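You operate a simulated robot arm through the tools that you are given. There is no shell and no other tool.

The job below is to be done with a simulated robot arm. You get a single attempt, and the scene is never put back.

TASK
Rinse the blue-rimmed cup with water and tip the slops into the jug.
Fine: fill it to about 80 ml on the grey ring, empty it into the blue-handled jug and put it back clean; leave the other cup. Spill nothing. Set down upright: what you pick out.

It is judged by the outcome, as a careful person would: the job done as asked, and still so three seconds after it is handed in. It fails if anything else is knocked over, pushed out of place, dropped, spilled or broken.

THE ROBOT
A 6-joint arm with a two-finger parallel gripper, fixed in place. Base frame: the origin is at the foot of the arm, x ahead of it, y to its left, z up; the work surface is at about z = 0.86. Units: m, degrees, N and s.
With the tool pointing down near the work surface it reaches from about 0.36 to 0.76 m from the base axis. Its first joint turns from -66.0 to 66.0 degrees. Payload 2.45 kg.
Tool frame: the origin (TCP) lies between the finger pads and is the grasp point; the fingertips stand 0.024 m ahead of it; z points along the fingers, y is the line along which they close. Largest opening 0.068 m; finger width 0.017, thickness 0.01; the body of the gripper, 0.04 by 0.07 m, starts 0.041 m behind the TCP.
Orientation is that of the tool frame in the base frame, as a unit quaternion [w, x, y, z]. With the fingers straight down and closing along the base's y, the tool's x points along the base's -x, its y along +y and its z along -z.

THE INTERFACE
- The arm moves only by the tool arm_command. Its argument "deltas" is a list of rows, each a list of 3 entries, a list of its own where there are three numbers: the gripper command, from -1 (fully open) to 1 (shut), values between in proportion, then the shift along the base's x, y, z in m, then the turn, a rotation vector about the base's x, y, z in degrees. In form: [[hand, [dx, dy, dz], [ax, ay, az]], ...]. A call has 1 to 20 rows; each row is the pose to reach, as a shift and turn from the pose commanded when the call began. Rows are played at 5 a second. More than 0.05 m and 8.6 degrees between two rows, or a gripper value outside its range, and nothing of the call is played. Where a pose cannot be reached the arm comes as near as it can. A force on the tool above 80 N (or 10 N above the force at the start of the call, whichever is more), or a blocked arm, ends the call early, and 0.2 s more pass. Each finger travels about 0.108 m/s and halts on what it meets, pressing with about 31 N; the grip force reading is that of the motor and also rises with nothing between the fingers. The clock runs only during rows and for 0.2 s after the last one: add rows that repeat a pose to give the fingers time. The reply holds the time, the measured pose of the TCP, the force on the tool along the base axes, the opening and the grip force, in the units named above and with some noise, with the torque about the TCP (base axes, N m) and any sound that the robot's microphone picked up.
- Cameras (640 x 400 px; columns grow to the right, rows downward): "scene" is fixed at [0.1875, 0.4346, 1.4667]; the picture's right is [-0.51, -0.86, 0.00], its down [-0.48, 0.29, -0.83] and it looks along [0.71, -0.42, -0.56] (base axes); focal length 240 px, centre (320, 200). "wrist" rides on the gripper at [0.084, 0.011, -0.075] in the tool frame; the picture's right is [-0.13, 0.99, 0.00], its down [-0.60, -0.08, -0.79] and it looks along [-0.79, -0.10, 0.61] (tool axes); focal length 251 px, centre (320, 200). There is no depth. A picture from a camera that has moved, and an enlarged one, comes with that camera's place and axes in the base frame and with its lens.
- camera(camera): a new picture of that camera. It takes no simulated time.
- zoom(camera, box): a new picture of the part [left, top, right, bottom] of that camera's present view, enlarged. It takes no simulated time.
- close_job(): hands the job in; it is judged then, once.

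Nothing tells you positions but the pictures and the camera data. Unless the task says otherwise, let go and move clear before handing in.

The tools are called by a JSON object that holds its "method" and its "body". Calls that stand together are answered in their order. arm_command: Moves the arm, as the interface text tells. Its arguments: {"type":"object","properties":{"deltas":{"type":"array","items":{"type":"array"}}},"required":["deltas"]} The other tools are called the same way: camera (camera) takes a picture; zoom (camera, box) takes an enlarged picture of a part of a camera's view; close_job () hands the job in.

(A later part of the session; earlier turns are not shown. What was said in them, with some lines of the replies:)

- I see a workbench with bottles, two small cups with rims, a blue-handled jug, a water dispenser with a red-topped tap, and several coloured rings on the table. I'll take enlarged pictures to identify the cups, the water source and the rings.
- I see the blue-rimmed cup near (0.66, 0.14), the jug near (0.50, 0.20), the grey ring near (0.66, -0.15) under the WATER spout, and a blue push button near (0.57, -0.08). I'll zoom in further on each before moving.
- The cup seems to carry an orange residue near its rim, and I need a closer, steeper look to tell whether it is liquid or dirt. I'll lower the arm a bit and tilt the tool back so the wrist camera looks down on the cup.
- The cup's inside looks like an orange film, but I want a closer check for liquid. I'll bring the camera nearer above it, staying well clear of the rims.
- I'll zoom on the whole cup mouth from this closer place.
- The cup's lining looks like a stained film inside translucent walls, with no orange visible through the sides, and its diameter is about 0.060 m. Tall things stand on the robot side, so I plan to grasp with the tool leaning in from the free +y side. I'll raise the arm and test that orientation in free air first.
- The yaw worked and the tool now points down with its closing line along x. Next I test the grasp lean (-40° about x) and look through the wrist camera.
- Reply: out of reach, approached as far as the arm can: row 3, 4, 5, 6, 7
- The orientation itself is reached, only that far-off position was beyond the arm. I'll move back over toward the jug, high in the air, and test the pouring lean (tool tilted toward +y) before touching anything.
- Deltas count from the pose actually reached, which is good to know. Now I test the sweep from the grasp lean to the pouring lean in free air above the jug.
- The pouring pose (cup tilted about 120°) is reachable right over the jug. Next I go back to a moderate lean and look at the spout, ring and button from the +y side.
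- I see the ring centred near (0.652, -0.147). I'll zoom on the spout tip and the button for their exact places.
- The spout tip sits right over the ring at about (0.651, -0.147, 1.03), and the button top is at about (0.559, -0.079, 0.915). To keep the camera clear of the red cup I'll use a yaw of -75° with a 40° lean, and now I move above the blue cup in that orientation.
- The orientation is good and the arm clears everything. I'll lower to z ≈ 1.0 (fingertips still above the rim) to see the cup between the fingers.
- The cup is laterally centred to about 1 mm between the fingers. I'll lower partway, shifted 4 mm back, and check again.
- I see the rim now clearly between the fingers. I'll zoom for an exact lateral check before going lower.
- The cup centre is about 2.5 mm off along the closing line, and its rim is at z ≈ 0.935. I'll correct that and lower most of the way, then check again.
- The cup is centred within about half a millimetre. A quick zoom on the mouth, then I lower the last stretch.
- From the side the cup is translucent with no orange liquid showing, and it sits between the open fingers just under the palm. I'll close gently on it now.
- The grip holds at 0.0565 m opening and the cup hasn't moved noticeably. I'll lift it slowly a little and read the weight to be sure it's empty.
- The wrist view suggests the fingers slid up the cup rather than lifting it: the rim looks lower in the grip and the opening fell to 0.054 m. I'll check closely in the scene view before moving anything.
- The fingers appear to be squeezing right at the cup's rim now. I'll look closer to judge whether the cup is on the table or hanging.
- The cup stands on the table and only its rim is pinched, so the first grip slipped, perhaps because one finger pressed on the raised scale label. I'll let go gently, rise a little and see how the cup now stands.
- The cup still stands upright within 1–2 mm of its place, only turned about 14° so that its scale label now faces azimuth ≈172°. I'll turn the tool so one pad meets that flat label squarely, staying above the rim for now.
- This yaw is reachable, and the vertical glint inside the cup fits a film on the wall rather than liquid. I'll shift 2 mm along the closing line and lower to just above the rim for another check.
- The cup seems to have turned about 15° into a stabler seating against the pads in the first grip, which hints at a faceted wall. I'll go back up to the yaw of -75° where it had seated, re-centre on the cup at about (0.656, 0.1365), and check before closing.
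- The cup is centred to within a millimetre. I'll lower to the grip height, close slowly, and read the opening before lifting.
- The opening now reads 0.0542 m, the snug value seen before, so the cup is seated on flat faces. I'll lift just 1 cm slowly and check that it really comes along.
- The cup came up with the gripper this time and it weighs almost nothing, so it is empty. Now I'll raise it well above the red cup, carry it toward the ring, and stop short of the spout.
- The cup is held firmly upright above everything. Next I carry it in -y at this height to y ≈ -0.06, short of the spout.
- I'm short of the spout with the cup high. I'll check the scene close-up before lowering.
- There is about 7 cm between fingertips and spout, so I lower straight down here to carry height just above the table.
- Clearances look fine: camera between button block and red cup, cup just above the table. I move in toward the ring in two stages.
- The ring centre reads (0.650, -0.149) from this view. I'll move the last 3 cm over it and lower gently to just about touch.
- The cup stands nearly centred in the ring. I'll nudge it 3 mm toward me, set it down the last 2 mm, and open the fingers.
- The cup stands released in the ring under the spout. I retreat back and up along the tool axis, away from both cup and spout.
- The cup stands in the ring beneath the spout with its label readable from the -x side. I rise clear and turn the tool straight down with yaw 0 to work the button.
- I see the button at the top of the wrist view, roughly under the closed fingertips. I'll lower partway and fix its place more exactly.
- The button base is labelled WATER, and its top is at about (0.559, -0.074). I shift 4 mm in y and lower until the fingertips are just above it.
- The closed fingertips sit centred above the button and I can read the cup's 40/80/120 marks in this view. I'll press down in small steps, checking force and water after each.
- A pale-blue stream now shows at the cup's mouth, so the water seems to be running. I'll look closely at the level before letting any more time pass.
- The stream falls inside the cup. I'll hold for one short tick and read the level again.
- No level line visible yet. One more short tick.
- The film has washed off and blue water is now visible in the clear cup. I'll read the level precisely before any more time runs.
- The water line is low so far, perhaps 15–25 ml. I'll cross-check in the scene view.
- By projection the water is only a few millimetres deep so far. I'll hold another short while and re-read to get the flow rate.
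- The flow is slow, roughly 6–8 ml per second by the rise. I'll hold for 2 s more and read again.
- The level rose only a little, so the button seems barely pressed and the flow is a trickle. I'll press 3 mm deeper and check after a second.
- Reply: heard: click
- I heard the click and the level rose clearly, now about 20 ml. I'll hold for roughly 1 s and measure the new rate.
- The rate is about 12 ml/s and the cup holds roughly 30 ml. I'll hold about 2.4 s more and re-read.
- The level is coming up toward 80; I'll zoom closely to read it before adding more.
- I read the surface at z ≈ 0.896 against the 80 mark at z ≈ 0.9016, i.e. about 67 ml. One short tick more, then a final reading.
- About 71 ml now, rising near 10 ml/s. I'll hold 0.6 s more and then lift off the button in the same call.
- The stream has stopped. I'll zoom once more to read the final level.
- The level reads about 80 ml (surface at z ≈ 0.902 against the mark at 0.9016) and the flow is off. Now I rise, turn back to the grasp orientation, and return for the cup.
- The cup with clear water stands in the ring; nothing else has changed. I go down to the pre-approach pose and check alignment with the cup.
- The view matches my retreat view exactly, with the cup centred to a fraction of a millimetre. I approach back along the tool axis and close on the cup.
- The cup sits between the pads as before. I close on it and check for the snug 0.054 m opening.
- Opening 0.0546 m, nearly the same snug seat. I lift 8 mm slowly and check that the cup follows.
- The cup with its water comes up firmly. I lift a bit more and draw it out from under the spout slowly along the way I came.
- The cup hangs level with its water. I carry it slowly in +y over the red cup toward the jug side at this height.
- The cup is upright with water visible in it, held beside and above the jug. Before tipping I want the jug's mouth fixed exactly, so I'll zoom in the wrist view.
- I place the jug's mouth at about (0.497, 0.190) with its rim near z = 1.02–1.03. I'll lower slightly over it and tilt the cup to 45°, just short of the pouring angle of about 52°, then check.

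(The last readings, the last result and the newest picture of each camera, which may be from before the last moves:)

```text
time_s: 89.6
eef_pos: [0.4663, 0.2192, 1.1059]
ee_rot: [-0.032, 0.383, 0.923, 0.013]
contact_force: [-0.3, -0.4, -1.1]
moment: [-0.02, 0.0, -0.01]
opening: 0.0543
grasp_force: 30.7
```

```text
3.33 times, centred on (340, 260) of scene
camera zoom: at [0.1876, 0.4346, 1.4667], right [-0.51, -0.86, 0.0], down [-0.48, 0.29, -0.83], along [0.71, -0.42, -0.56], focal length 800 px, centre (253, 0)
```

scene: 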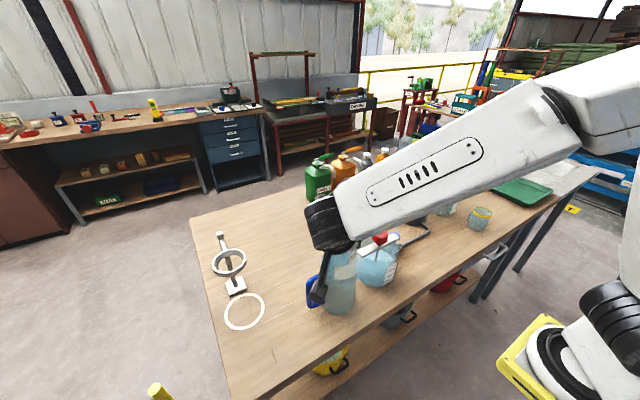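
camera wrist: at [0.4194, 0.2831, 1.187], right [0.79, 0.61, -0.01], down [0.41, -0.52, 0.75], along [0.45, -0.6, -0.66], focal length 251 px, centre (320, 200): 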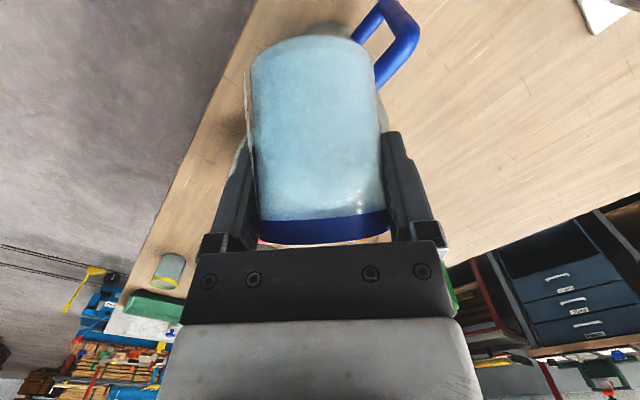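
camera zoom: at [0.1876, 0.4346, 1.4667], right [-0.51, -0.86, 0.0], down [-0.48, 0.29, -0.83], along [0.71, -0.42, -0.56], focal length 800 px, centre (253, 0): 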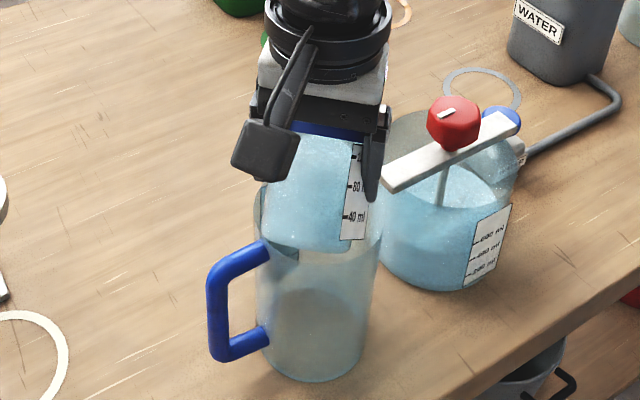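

The cup is tilted above the jug with its lip over the mouth and nothing spilled. I start pouring very slowly, 44° to 62°, keeping the lip over the jug's centre.

{"method": "arm_command", "body": {"deltas": [[1, [0, 0, 0], [1.06, 1.06, 0]], [1, [0, 0, -0.001], [2.12, 2.12, 0]], [1, [0, 0, -0.001], [3.18, 3.18, 0]], [1, [0, 0, -0.002], [4.24, 4.24, 0]], [1, [0.001, -0.001, -0.002], [5.3, 5.3, 0]], [1, [0.001, -0.001, -0.003], [6.36, 6.36, 0]], [1, [0.001, -0.001, -0.003], [7.42, 7.42, 0]], [1, [0.001, -0.001, -0.004], [8.49, 8.49, 0]], [1, [0.0015, -0.0015, -0.004], [9.55, 9.55, 0]], [1, [0.002, -0.002, -0.005], [10.6, 10.6, 0]], [1, [0.002, -0.002, -0.005], [11.67, 11.67, 0]], [1, [0.002, -0.002, -0.006], [12.73, 12.73, 0]]]}}

{"method": "camera", "body": {"camera": "wrist"}}

{"method": "zoom", "body": {"camera": "scene", "box": [280, 200, 400, 320]}}

```text
time_s: 92.2
eef_pos: [0.4699, 0.2172, 1.0996]
ee_rot: [-0.175, 0.376, 0.907, 0.073]
contact_force: [0.0, 0.1, -0.4]
moment: [-0.01, -0.01, 0.05]
opening: 0.0543
grasp_force: 30.9
```

```text
taken
camera wrist: at [0.4417, 0.2604, 1.2008], right [0.79, 0.62, -0.05], down [0.55, -0.66, 0.51], along [0.28, -0.43, -0.86], focal length 251 px, centre (320, 200)
```

wrist: 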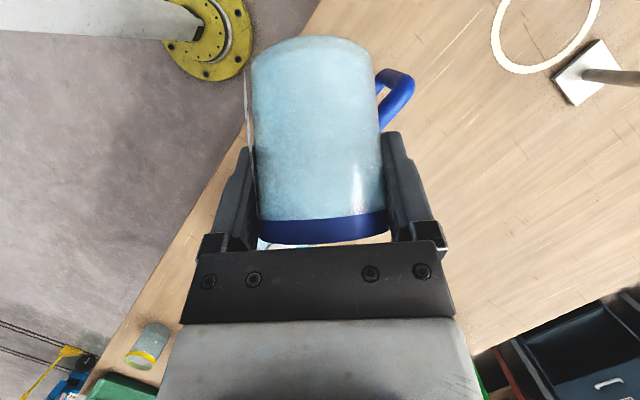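

```text
3.33 times, centred on (340, 260) of scene
camera zoom: at [0.1875, 0.4346, 1.4667], right [-0.51, -0.86, 0.0], down [-0.48, 0.29, -0.83], along [0.71, -0.42, -0.56], focal length 800 px, centre (253, 0)
```

zoom: 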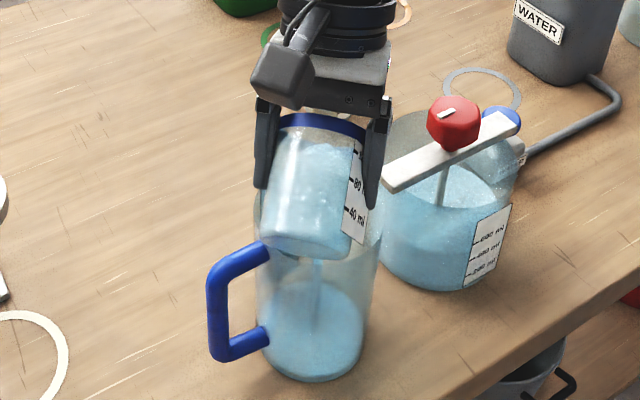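

The stream runs cleanly into the jug, well inside its mouth, with water collecting on its floor. I continue the tilt slowly to 90°.

{"method": "arm_command", "body": {"deltas": [[1, [0.0005, -0.0005, 0], [1.41, 1.41, 0]], [1, [0.001, -0.001, -0.001], [2.83, 2.83, 0]], [1, [0.0015, -0.0015, -0.002], [4.24, 4.24, 0]], [1, [0.002, -0.002, -0.003], [5.66, 5.66, 0]], [1, [0.003, -0.003, -0.004], [7.07, 7.07, 0]], [1, [0.0035, -0.0035, -0.005], [8.49, 8.49, 0]], [1, [0.004, -0.004, -0.006], [9.9, 9.9, 0]], [1, [0.005, -0.005, -0.007], [11.31, 11.31, 0]], [1, [0.0055, -0.0055, -0.007], [12.73, 12.73, 0]], [1, [0.006, -0.006, -0.008], [14.14, 14.14, 0]], [1, [0.007, -0.007, -0.008], [15.56, 15.56, 0]], [1, [0.0075, -0.0075, -0.008], [16.97, 16.97, 0]], [1, [0.008, -0.008, -0.008], [18.38, 18.38, 0]], [1, [0.009, -0.009, -0.008], [19.8, 19.8, 0]]]}}

{"method": "zoom", "body": {"camera": "scene", "box": [280, 200, 400, 320]}}

{"method": "camera", "body": {"camera": "wrist"}}

```text
time_s: 95.2
eef_pos: [0.4787, 0.2074, 1.0918]
ee_rot: [-0.39, 0.347, 0.838, 0.162]
contact_force: [0.2, -0.3, 0.0]
moment: [-0.03, 0.0, 0.03]
opening: 0.0539
grasp_force: 31.8
```

```text
3.33 times, centred on (340, 260) of scene
camera zoom: at [0.1875, 0.4346, 1.4667], right [-0.51, -0.86, 0.0], down [-0.48, 0.29, -0.83], along [0.71, -0.42, -0.56], focal length 800 px, centre (253, 0)
```

zoom: 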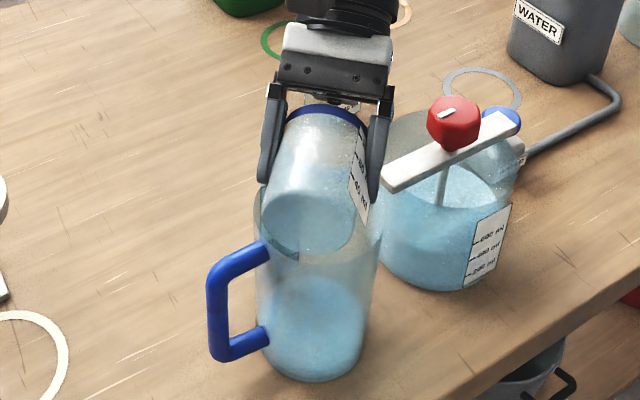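

```text
taken
camera wrist: at [0.4883, 0.2135, 1.2049], right [0.76, 0.64, -0.1], down [0.65, -0.76, 0.05], along [-0.04, -0.1, -0.99], focal length 251 px, centre (320, 200)
```

wrist: 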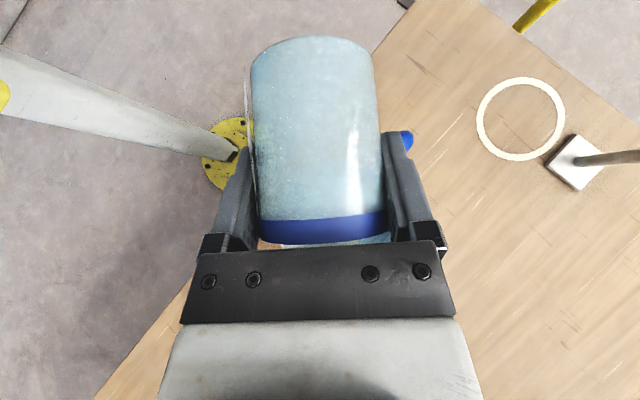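

The cup is at 90° and nearly drained, still over the jug. I tip on to about 118° and hold so the last drops run out.

{"method": "arm_command", "body": {"deltas": [[1, [0.002, -0.002, 0], [2.83, 2.83, 0]], [1, [0.0035, -0.0035, 0], [5.66, 5.66, 0]], [1, [0.0055, -0.0055, 0], [8.49, 8.49, 0]], [1, [0.007, -0.007, 0], [11.31, 11.31, 0]], [1, [0.009, -0.009, 0], [14.14, 14.14, 0]], [1, [0.0105, -0.0105, 0], [16.97, 16.97, 0]], [1, [0.0123, -0.0123, 0], [19.8, 19.8, 0]], [1, [0.0123, -0.0123, 0], [19.8, 19.8, 0]], [1, [0.0123, -0.0123, 0], [19.8, 19.8, 0]], [1, [0.0123, -0.0123, 0], [19.8, 19.8, 0]], [1, [0.0123, -0.0123, 0], [19.8, 19.8, 0]], [1, [0.0123, -0.0123, 0], [19.8, 19.8, 0]], [1, [0.0123, -0.0123, 0], [19.8, 19.8, 0]], [1, [0.0123, -0.0123, 0], [19.8, 19.8, 0]], [1, [0.0123, -0.0123, 0], [19.8, 19.8, 0]], [1, [0.0123, -0.0123, 0], [19.8, 19.8, 0]]]}}

{"method": "zoom", "body": {"camera": "scene", "box": [280, 200, 400, 320]}}

{"method": "camera", "body": {"camera": "wrist"}}

```text
time_s: 98.6
eef_pos: [0.4909, 0.1964, 1.0916]
ee_rot: [-0.58, 0.298, 0.719, 0.241]
contact_force: [0.9, 0.4, -0.9]
moment: [0.01, 0.01, -0.01]
opening: 0.0542
grasp_force: 31.0
```

```text
3.33 times, centred on (340, 260) of scene
camera zoom: at [0.1875, 0.4346, 1.4667], right [-0.51, -0.86, 0.0], down [-0.48, 0.29, -0.83], along [0.71, -0.42, -0.56], focal length 800 px, centre (253, 0)
```

zoom: 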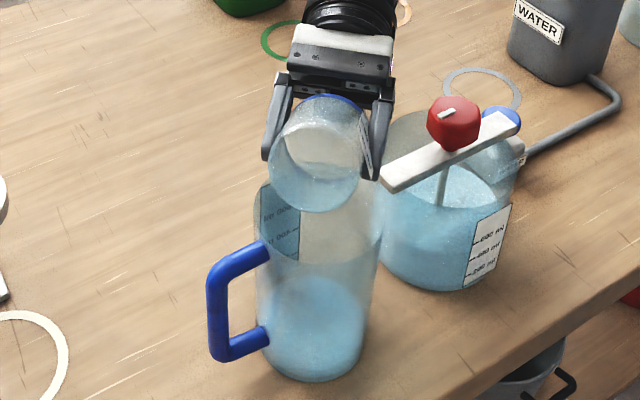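

```text
taken
camera wrist: at [0.5381, 0.1647, 1.1903], right [0.72, 0.68, -0.13], down [0.58, -0.69, -0.42], along [-0.38, 0.23, -0.9], focal length 251 px, centre (320, 200)
```

wrist: 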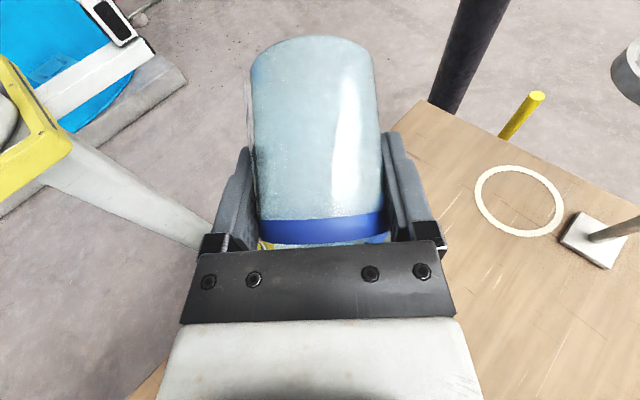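

The cup is tipped past horizontal. I'll zoom to see whether anything remains in it, and hold a bit longer.

{"method": "arm_command", "body": {"deltas": [[1, [0.002, -0.002, 0.002], [2.12, 2.12, 0]], [1, [0.003, -0.003, 0.003], [4.24, 4.24, 0]], [1, [0.003, -0.003, 0.003], [4.24, 4.24, 0]], [1, [0.003, -0.003, 0.003], [4.24, 4.24, 0]], [1, [0.003, -0.003, 0.003], [4.24, 4.24, 0]], [1, [0.003, -0.003, 0.003], [4.24, 4.24, 0]], [1, [0.003, -0.003, 0.003], [4.24, 4.24, 0]], [1, [0.003, -0.003, 0.003], [4.24, 4.24, 0]], [1, [0.003, -0.003, 0.003], [4.24, 4.24, 0]], [1, [0.003, -0.003, 0.003], [4.24, 4.24, 0]]]}}

{"method": "zoom", "body": {"camera": "scene", "box": [315, 215, 365, 275]}}

{"method": "zoom", "body": {"camera": "scene", "box": [290, 210, 390, 320]}}

```text
time_s: 100.8
eef_pos: [0.494, 0.1935, 1.0937]
ee_rot: [-0.618, 0.285, 0.687, 0.256]
contact_force: [0.5, -0.1, 0.0]
moment: [0.0, -0.01, 0.0]
opening: 0.0541
grasp_force: 31.2
```

```text
6.67 times, centred on (340, 245) of scene
camera zoom: at [0.1875, 0.4346, 1.4667], right [-0.51, -0.86, 0.0], down [-0.48, 0.29, -0.83], along [0.71, -0.42, -0.56], focal length 1599 px, centre (187, -100)
```

zoom: 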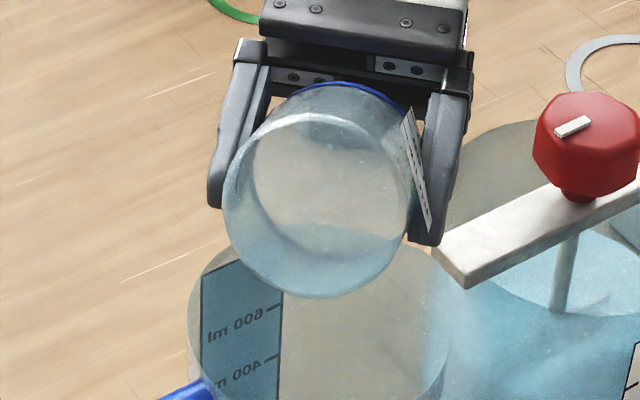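

```text
3.64 times, centred on (340, 265) of scene
camera zoom: at [0.1875, 0.4346, 1.4667], right [-0.51, -0.86, 0.0], down [-0.48, 0.29, -0.83], along [0.71, -0.42, -0.56], focal length 872 px, centre (247, -36)
```

zoom: 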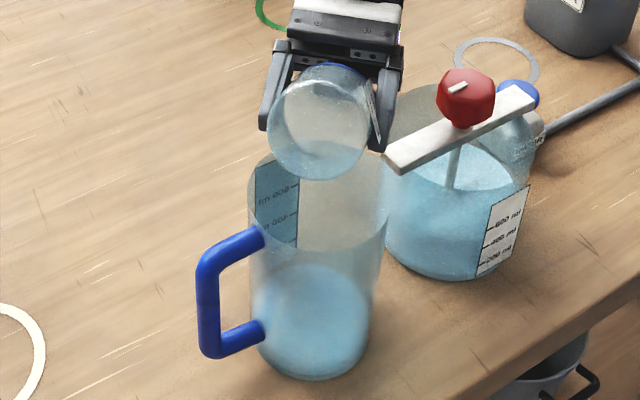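

A bluish crescent still shows in the cup, smaller than before, so it may still be draining. I hold 3 s longer and compare.

{"method": "arm_command", "body": {"deltas": [[1, [0, 0, 0], [0, 0, 0]], [1, [0, 0, 0], [0, 0, 0]], [1, [0, 0, 0], [0, 0, 0]], [1, [0, 0, 0], [0, 0, 0]], [1, [0, 0, 0], [0, 0, 0]], [1, [0, 0, 0], [0, 0, 0]], [1, [0, 0, 0], [0, 0, 0]], [1, [0, 0, 0], [0, 0, 0]], [1, [0, 0, 0], [0, 0, 0]], [1, [0, 0, 0], [0, 0, 0]], [1, [0, 0, 0], [0, 0, 0]], [1, [0, 0, 0], [0, 0, 0]], [1, [0, 0, 0], [0, 0, 0]], [1, [0, 0, 0], [0, 0, 0]]]}}

{"method": "zoom", "body": {"camera": "scene", "box": [315, 215, 365, 275]}}

{"method": "camera", "body": {"camera": "scene"}}

```text
time_s: 103.8
eef_pos: [0.4933, 0.1932, 1.0947]
ee_rot: [-0.618, 0.285, 0.687, 0.256]
contact_force: [0.3, 0.3, 0.0]
moment: [0.0, -0.02, -0.01]
opening: 0.0541
grasp_force: 30.7
```

```text
6.67 times, centred on (340, 245) of scene
camera zoom: at [0.1875, 0.4346, 1.4667], right [-0.51, -0.86, 0.0], down [-0.48, 0.29, -0.83], along [0.71, -0.42, -0.56], focal length 1599 px, centre (187, -100)
```

zoom: 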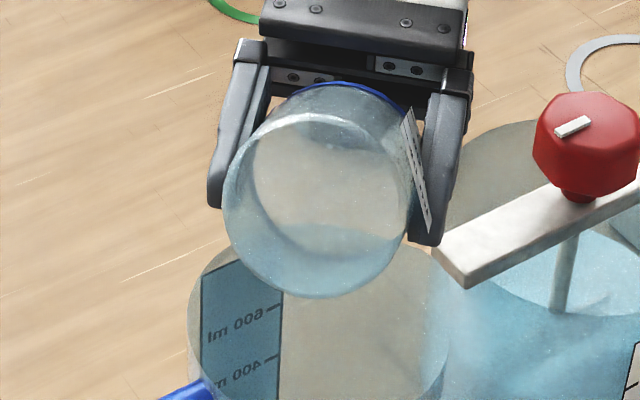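

```text
taken
```

scene: 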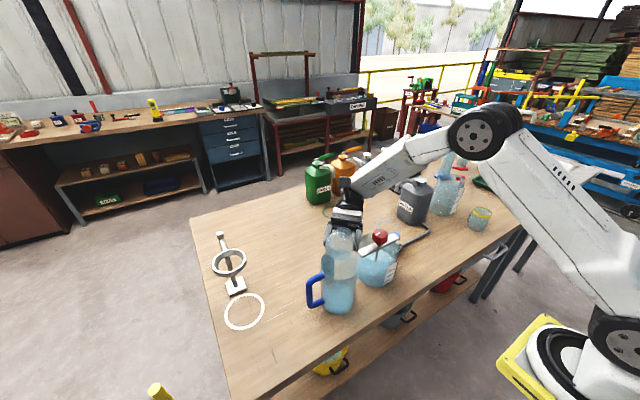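

The blue edge in the cup stays at exactly the same picture place, so it is the jug's far rim seen through the empty cup. I bring the cup back upright over the jug, rising slightly.

{"method": "arm_command", "body": {"deltas": [[1, [-0.002, 0.002, 0.003], [-5.66, -5.66, 0]], [1, [-0.006, 0.006, 0.006], [-11.31, -11.31, 0]], [1, [-0.01, 0.01, 0.01], [-16.97, -16.97, 0]], [1, [-0.0135, 0.0135, 0.014], [-22.63, -22.63, 0]], [1, [-0.017, 0.017, 0.018], [-28.28, -28.28, 0]], [1, [-0.02, 0.02, 0.022], [-33.94, -33.94, 0]], [1, [-0.023, 0.023, 0.026], [-39.6, -39.6, 0]], [1, [-0.025, 0.025, 0.03], [-45.25, -45.25, 0]], [1, [-0.027, 0.027, 0.034], [-50.91, -50.91, 0]], [1, [-0.028, 0.028, 0.038], [-56.57, -56.57, 0]], [1, [-0.028, 0.028, 0.042], [-62.2, -62.2, 0]], [1, [-0.028, 0.028, 0.044], [-67.9, -67.9, 0]], [1, [-0.028, 0.028, 0.044], [-73.5, -73.5, 0]], [1, [-0.028, 0.028, 0.044], [-79.2, -79.2, 0]], [1, [-0.028, 0.028, 0.044], [-84.15, -84.15, 0]], [1, [-0.028, 0.028, 0.044], [-87.78, -87.78, 0]], [1, [-0.028, 0.028, 0.044], [-87.78, -87.78, 0]]]}}

{"method": "camera", "body": {"camera": "wrist"}}

{"method": "zoom", "body": {"camera": "scene", "box": [260, 190, 420, 330]}}

```text
time_s: 107.4
eef_pos: [0.4664, 0.2222, 1.1389]
ee_rot: [0.318, 0.359, 0.867, -0.132]
contact_force: [-0.3, -0.6, -0.5]
moment: [0.01, 0.0, -0.01]
opening: 0.0542
grasp_force: 30.9
```

```text
taken
camera wrist: at [0.3934, 0.3083, 1.1418], right [0.77, 0.63, 0.08], down [-0.09, -0.02, 1.0], along [0.63, -0.78, 0.04], focal length 251 px, centre (320, 200)
```

wrist: 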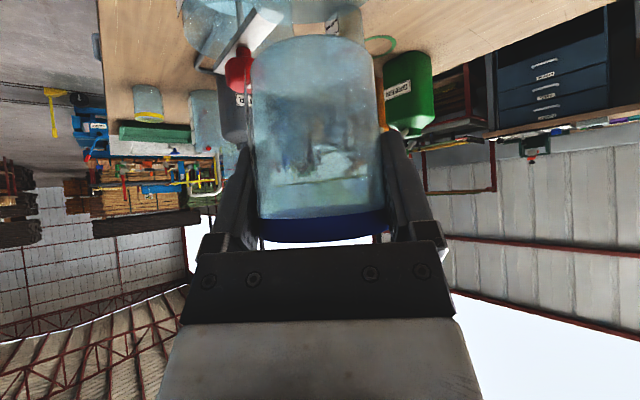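

```text
2.86 times, centred on (340, 260) of scene
camera zoom: at [0.1875, 0.4347, 1.4667], right [-0.51, -0.86, 0.0], down [-0.48, 0.29, -0.83], along [0.71, -0.42, -0.56], focal length 685 px, centre (263, 29)
```

zoom: 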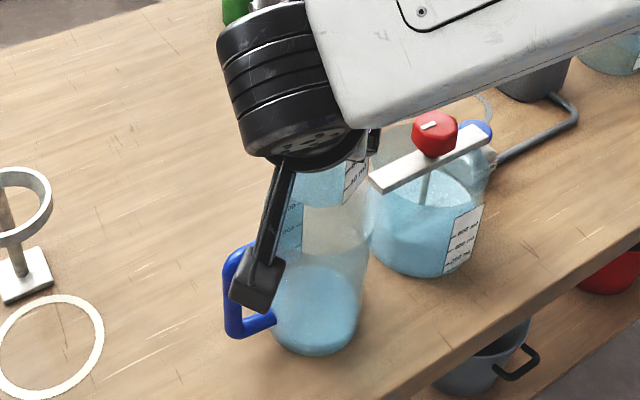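

The cup is clear and empty, and the jug holds the slops. I carry it back over its original place, turning back to the first yaw.

{"method": "arm_command", "body": {"deltas": [[1, [0.006, -0.002, 0], [0, 0, -1]], [1, [0.02, -0.008, 0], [0, 0, -5]], [1, [0.042, -0.018, 0], [0, 0, -9]], [1, [0.066, -0.029, 0], [0, 0, -13]], [1, [0.09, -0.039, 0], [0, 0, -17]], [1, [0.114, -0.05, 0], [0, 0, -21]], [1, [0.138, -0.06, 0], [0, 0, -25]], [1, [0.16, -0.07, 0], [0, 0, -28]], [1, [0.178, -0.078, 0], [0, 0, -30]], [1, [0.188, -0.082, 0], [0, 0, -30]], [1, [0.188, -0.082, 0], [0, 0, -30]]]}}

{"method": "arm_command", "body": {"deltas": [[1, [0, 0, -0.02], [0, 0, 0]], [1, [0, 0, -0.05], [0, 0, 0]], [1, [0, 0, -0.08], [0, 0, 0]], [1, [0, 0, -0.11], [0, 0, 0]], [1, [0, 0, -0.14], [0, 0, 0]], [1, [0, 0, -0.165], [0, 0, 0]], [1, [0, 0, -0.185], [0, 0, 0]], [1, [0, 0, -0.195], [0, 0, 0]], [1, [0, 0, -0.195], [0, 0, 0]]]}}

{"method": "camera", "body": {"camera": "wrist"}}

{"method": "zoom", "body": {"camera": "scene", "box": [260, 180, 400, 290]}}

```text
time_s: 109.8
eef_pos: [0.6541, 0.1379, 1.1394]
ee_rot: [0.273, 0.571, 0.745, -0.209]
contact_force: [-0.2, 1.0, -0.9]
moment: [0.03, 0.03, 0.0]
opening: 0.0542
grasp_force: 31.4
```

```text
time_s: 111.8
eef_pos: [0.654, 0.1389, 0.9438]
ee_rot: [0.273, 0.571, 0.746, -0.209]
contact_force: [-0.5, -0.2, -0.5]
moment: [-0.03, 0.03, -0.05]
opening: 0.054
grasp_force: 30.9
```

```text
taken
camera wrist: at [0.6351, 0.2515, 0.9471], right [0.98, 0.16, 0.08], down [-0.09, 0.03, 1.0], along [0.16, -0.99, 0.04], focal length 251 px, centre (320, 200)
```

wrist: 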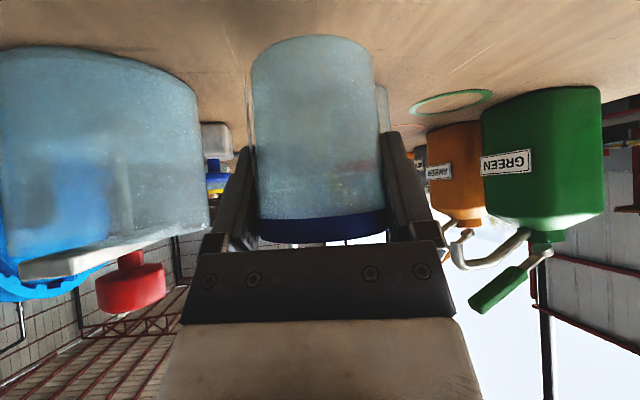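

```text
3.64 times, centred on (330, 235) of scene
camera zoom: at [0.1875, 0.4346, 1.4667], right [-0.51, -0.86, 0.0], down [-0.48, 0.29, -0.83], along [0.71, -0.42, -0.56], focal length 872 px, centre (284, 73)
```

zoom: 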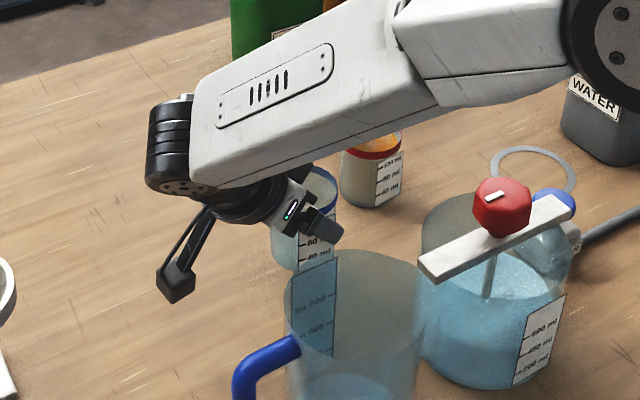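

The cup is over its original place, about 3 cm up, all clear around. I make the last 1–2 mm correction and lower it gently.

{"method": "arm_command", "body": {"deltas": [[1, [0.0014, 0.001, -0.008], [0, 0, 0]], [1, [0.0014, 0.001, -0.016], [0, 0, 0]], [1, [0.0014, 0.001, -0.023], [0, 0, 0]], [1, [0.0014, 0.001, -0.027], [0, 0, 0]], [1, [0.0014, 0.001, -0.0295], [0, 0, 0]], [1, [0.0014, 0.001, -0.0305], [0, 0, 0]], [1, [0.0014, 0.001, -0.0305], [0, 0, 0]]]}}

{"method": "camera", "body": {"camera": "wrist"}}

{"method": "zoom", "body": {"camera": "scene", "box": [280, 190, 380, 270]}}

```text
time_s: 113.4
eef_pos: [0.6551, 0.1411, 0.913]
ee_rot: [0.273, 0.571, 0.745, -0.209]
contact_force: [0.5, -0.1, -0.1]
moment: [0.0, -0.02, 0.0]
opening: 0.0539
grasp_force: 31.1
```

```text
taken
camera wrist: at [0.6357, 0.2523, 0.9168], right [0.98, 0.16, 0.08], down [-0.09, 0.03, 1.0], along [0.16, -0.99, 0.04], focal length 251 px, centre (320, 200)
```

wrist: 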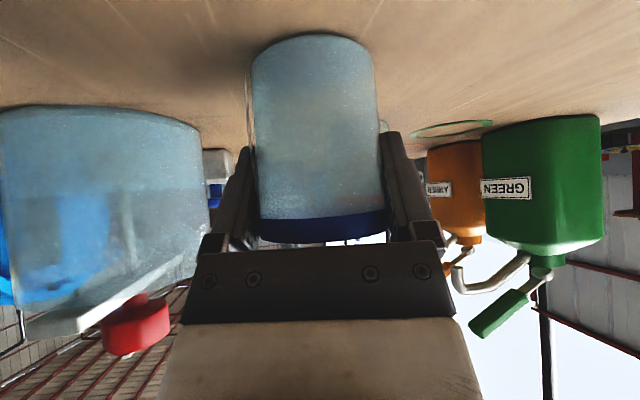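

```text
5.00 times, centred on (330, 230) of scene
camera zoom: at [0.1875, 0.4346, 1.4667], right [-0.51, -0.86, 0.0], down [-0.48, 0.29, -0.83], along [0.71, -0.42, -0.56], focal length 1199 px, centre (270, 50)
```

zoom: 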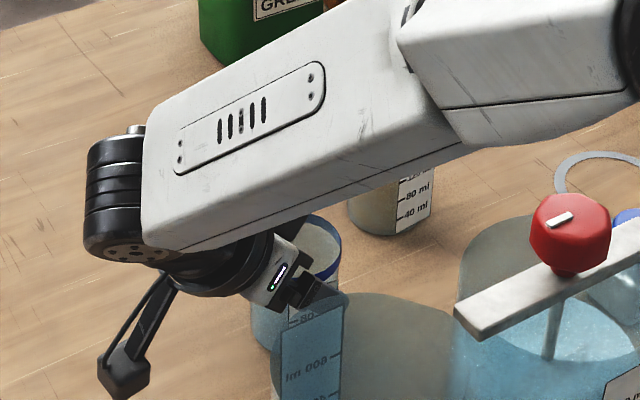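

It looks to be at table contact. I lower 1 mm more to be sure, then open the fingers gently.

{"method": "arm_command", "body": {"deltas": [[1, [0, 0, -0.001], [0, 0, 0]], [1, [0, 0, -0.001], [0, 0, 0]], [0.5, [0, 0, -0.001], [0, 0, 0]], [0, [0, 0, -0.001], [0, 0, 0]], [-0.4, [0, 0, -0.001], [0, 0, 0]], [-0.6, [0, 0, -0.001], [0, 0, 0]], [-0.75, [0, 0, -0.001], [0, 0, 0]], [-0.9, [0, 0, -0.001], [0, 0, 0]], [-1, [0, 0, -0.001], [0, 0, 0]], [-1, [0, 0, -0.001], [0, 0, 0]]]}}

{"method": "camera", "body": {"camera": "wrist"}}

```text
time_s: 115.6
eef_pos: [0.6555, 0.1404, 0.9149]
ee_rot: [0.273, 0.571, 0.746, -0.209]
contact_force: [0.3, 0.7, -0.6]
moment: [0.01, -0.05, -0.02]
opening: 0.0679
grasp_force: 0.0
```

```text
taken
camera wrist: at [0.6362, 0.2521, 0.9164], right [0.98, 0.16, 0.08], down [-0.09, 0.03, 1.0], along [0.16, -0.99, 0.04], focal length 251 px, centre (320, 200)
```

wrist: 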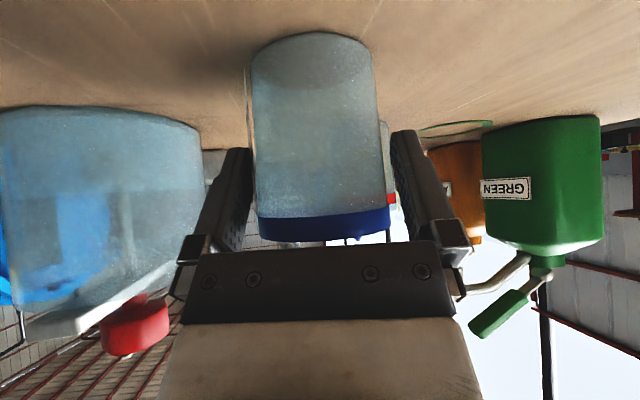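

The cup is released and stands upright. I rise straight up, clear of it.

{"method": "arm_command", "body": {"deltas": [[-1, [0, 0, 0.01], [0, 0, 0]], [-1, [0, 0, 0.025], [0, 0, 0]], [-1, [0, 0, 0.045], [0, 0, 0]], [-1, [0, 0, 0.07], [0, 0, 0]], [-1, [0, 0, 0.1], [0, 0, 0]], [-1, [0, 0, 0.14], [0, 0, 0]], [-1, [0, 0, 0.18], [0, 0, 0]], [-1, [0, 0, 0.22], [0, 0, 0]], [-1, [-0.02, 0, 0.26], [0, 0, 0]], [-1, [-0.05, -0.02, 0.29], [0, 0, 0]], [-1, [-0.05, -0.02, 0.29], [0, 0, 0]]]}}

{"method": "camera", "body": {"camera": "scene"}}

{"method": "zoom", "body": {"camera": "scene", "box": [310, 225, 360, 265]}}

{"method": "zoom", "body": {"camera": "scene", "box": [280, 180, 440, 320]}}

```text
time_s: 118.0
eef_pos: [0.6054, 0.1202, 1.2009]
ee_rot: [0.273, 0.571, 0.745, -0.209]
contact_force: [-0.7, -0.1, 0.0]
moment: [0.01, 0.0, -0.04]
opening: 0.0678
grasp_force: 0.0
```

```text
taken
```

scene: 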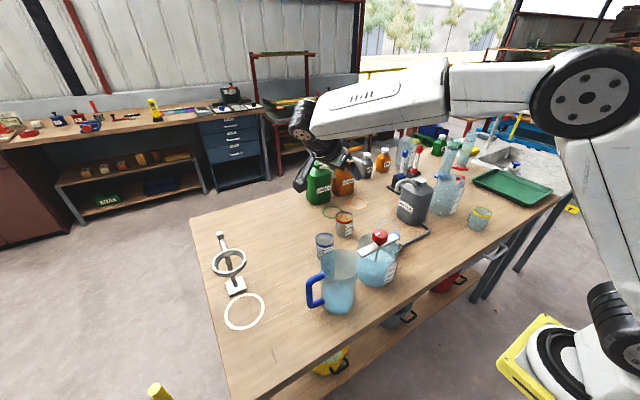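

```text
10.00 times, centred on (335, 245) of scene
camera zoom: at [0.1875, 0.4346, 1.4667], right [-0.51, -0.86, 0.0], down [-0.48, 0.29, -0.83], along [0.71, -0.42, -0.56], focal length 2398 px, centre (170, -250)
```

zoom: 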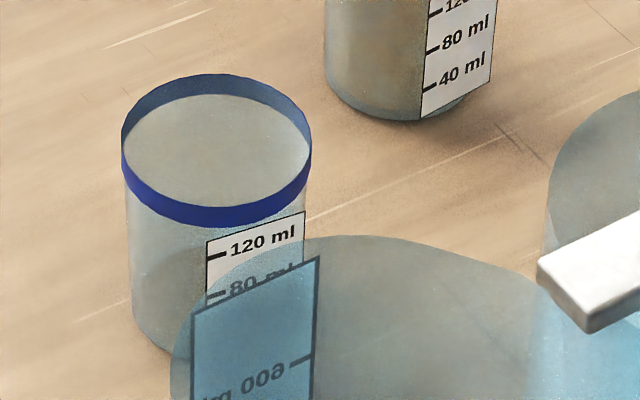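

```text
2.86 times, centred on (360, 250) of scene
camera zoom: at [0.1875, 0.4346, 1.4667], right [-0.51, -0.86, 0.0], down [-0.48, 0.29, -0.83], along [0.71, -0.42, -0.56], focal length 685 px, centre (206, 57)
```

zoom: 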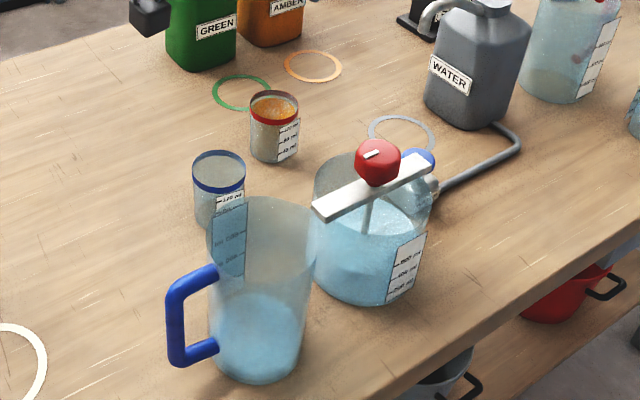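

The cup stands clean within about a millimetre of where it began, the jug holds the water, and I see no spill. I'll take one look from above to be sure the cup is empty and the table dry.

{"method": "arm_command", "body": {"deltas": [[-1, [0, 0, 0.02], [7.73, 2.07, 0]], [-1, [0, 0.01, 0.04], [15.46, 4.14, 0]], [-1, [0, 0.02, 0.05], [23.18, 6.22, 0]], [-1, [0, 0.03, 0.05], [30.91, 8.29, 0]], [-1, [0, 0.04, 0.05], [38.64, 10.36, 0]], [-1, [0, 0.04, 0.05], [46.4, 12.4, 0]], [-1, [0, 0.04, 0.05], [54.1, 14.5, 0]], [-1, [0, 0.04, 0.05], [58, 15.5, 0]], [-1, [0, 0.04, 0.05], [58, 15.5, 0]]]}}

{"method": "camera", "body": {"camera": "wrist"}}

```text
time_s: 120.0
eef_pos: [0.6044, 0.1597, 1.2525]
ee_rot: [-0.137, 0.6, 0.781, 0.105]
contact_force: [0.5, 0.2, -0.7]
moment: [-0.01, 0.0, 0.0]
opening: 0.068
grasp_force: 0.0
```

```text
taken
camera wrist: at [0.6008, 0.214, 1.3514], right [0.99, 0.14, -0.04], down [0.14, -0.83, 0.54], along [0.04, -0.54, -0.84], focal length 251 px, centre (320, 200)
```

wrist: 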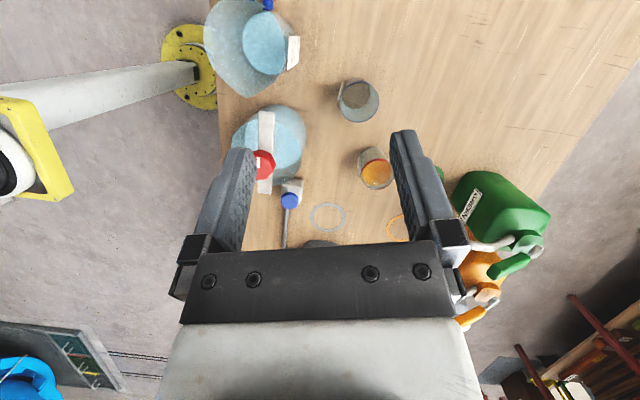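

{"method": "zoom", "body": {"camera": "wrist", "box": [320, 60, 410, 130]}}

{"method": "zoom", "body": {"camera": "wrist", "box": [190, 0, 360, 100]}}

{"method": "zoom", "body": {"camera": "wrist", "box": [260, 140, 400, 250]}}

{"method": "zoom", "body": {"camera": "scene", "box": [360, 150, 500, 260]}}

```text
5.71 times, centred on (365, 95) of wrist
camera zoom: at [0.6008, 0.214, 1.3514], right [0.99, 0.14, -0.04], down [0.14, -0.83, 0.54], along [0.04, -0.54, -0.84], focal length 1437 px, centre (63, 800)
```

zoom: 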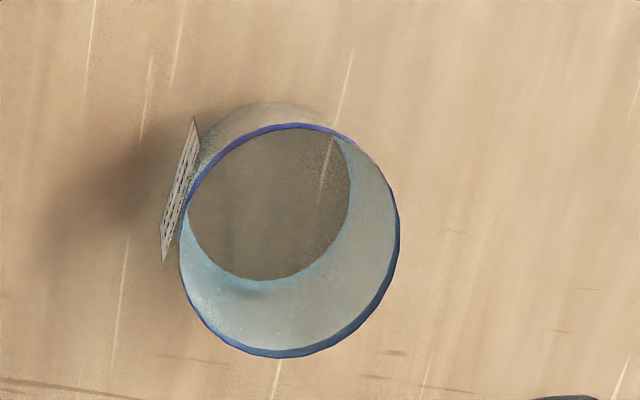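

```text
3.76 times, centred on (275, 50) of wrist
camera zoom: at [0.6008, 0.214, 1.3514], right [0.99, 0.14, -0.04], down [0.14, -0.83, 0.54], along [0.04, -0.54, -0.84], focal length 947 px, centre (489, 765)
```

zoom: 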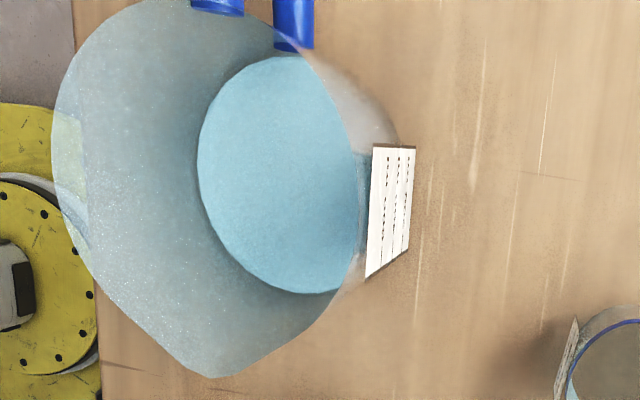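

```text
3.64 times, centred on (330, 195) of wrist
camera zoom: at [0.6008, 0.214, 1.3514], right [0.99, 0.14, -0.04], down [0.14, -0.83, 0.54], along [0.04, -0.54, -0.84], focal length 914 px, centre (284, 218)
```

zoom: 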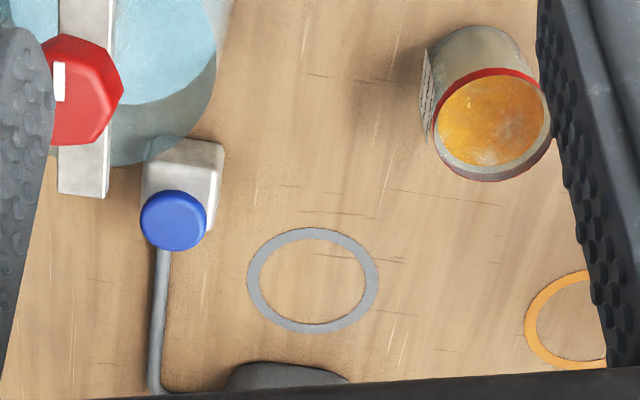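

```text
3.64 times, centred on (430, 205) of scene
camera zoom: at [0.1875, 0.4346, 1.4667], right [-0.51, -0.86, 0.0], down [-0.48, 0.29, -0.83], along [0.71, -0.42, -0.56], focal length 872 px, centre (-80, 182)
```

zoom: 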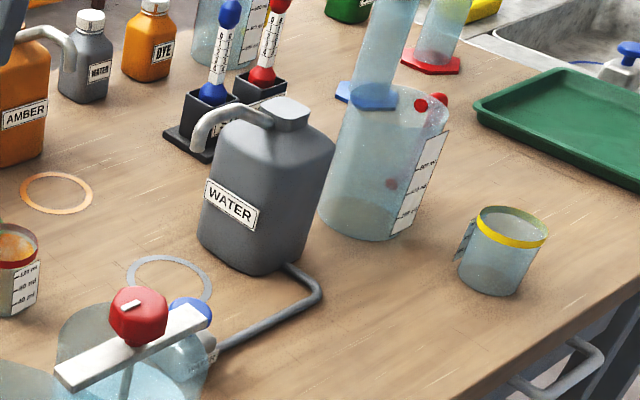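

From above, the blue-rimmed cup is clean, empty and upright in its place. The water is all in the jug, the grey ring and table are dry, and the red cup is untouched. The arm is clear, so I hand in the job.

{"method": "close_job", "body": {}}

```text
The job is handed in.
```

The blue-rimmed cup is rinsed and clean. It stands empty and upright within about a millimetre of where it started, and the job is handed in.

- **Fill:** I filled the cup on the grey ring to about 80 ml. That is my reading of the level against the 80 ml mark, give or take about 5 ml.
- **Slops:** All of it went into the blue-handled jug. I saw no water on the ring or the table afterwards.
- **Other cup:** I did not touch the red-rimmed cup, and it still has its residue.
- **First grip slipped:** On the first try the fingers slid up the cup, which stayed on the table. It turned about 15° and shifted 1–2 mm. The second grip held, and I corrected the shift when I set the cup back down. The label still faces about 15° away from its original direction.
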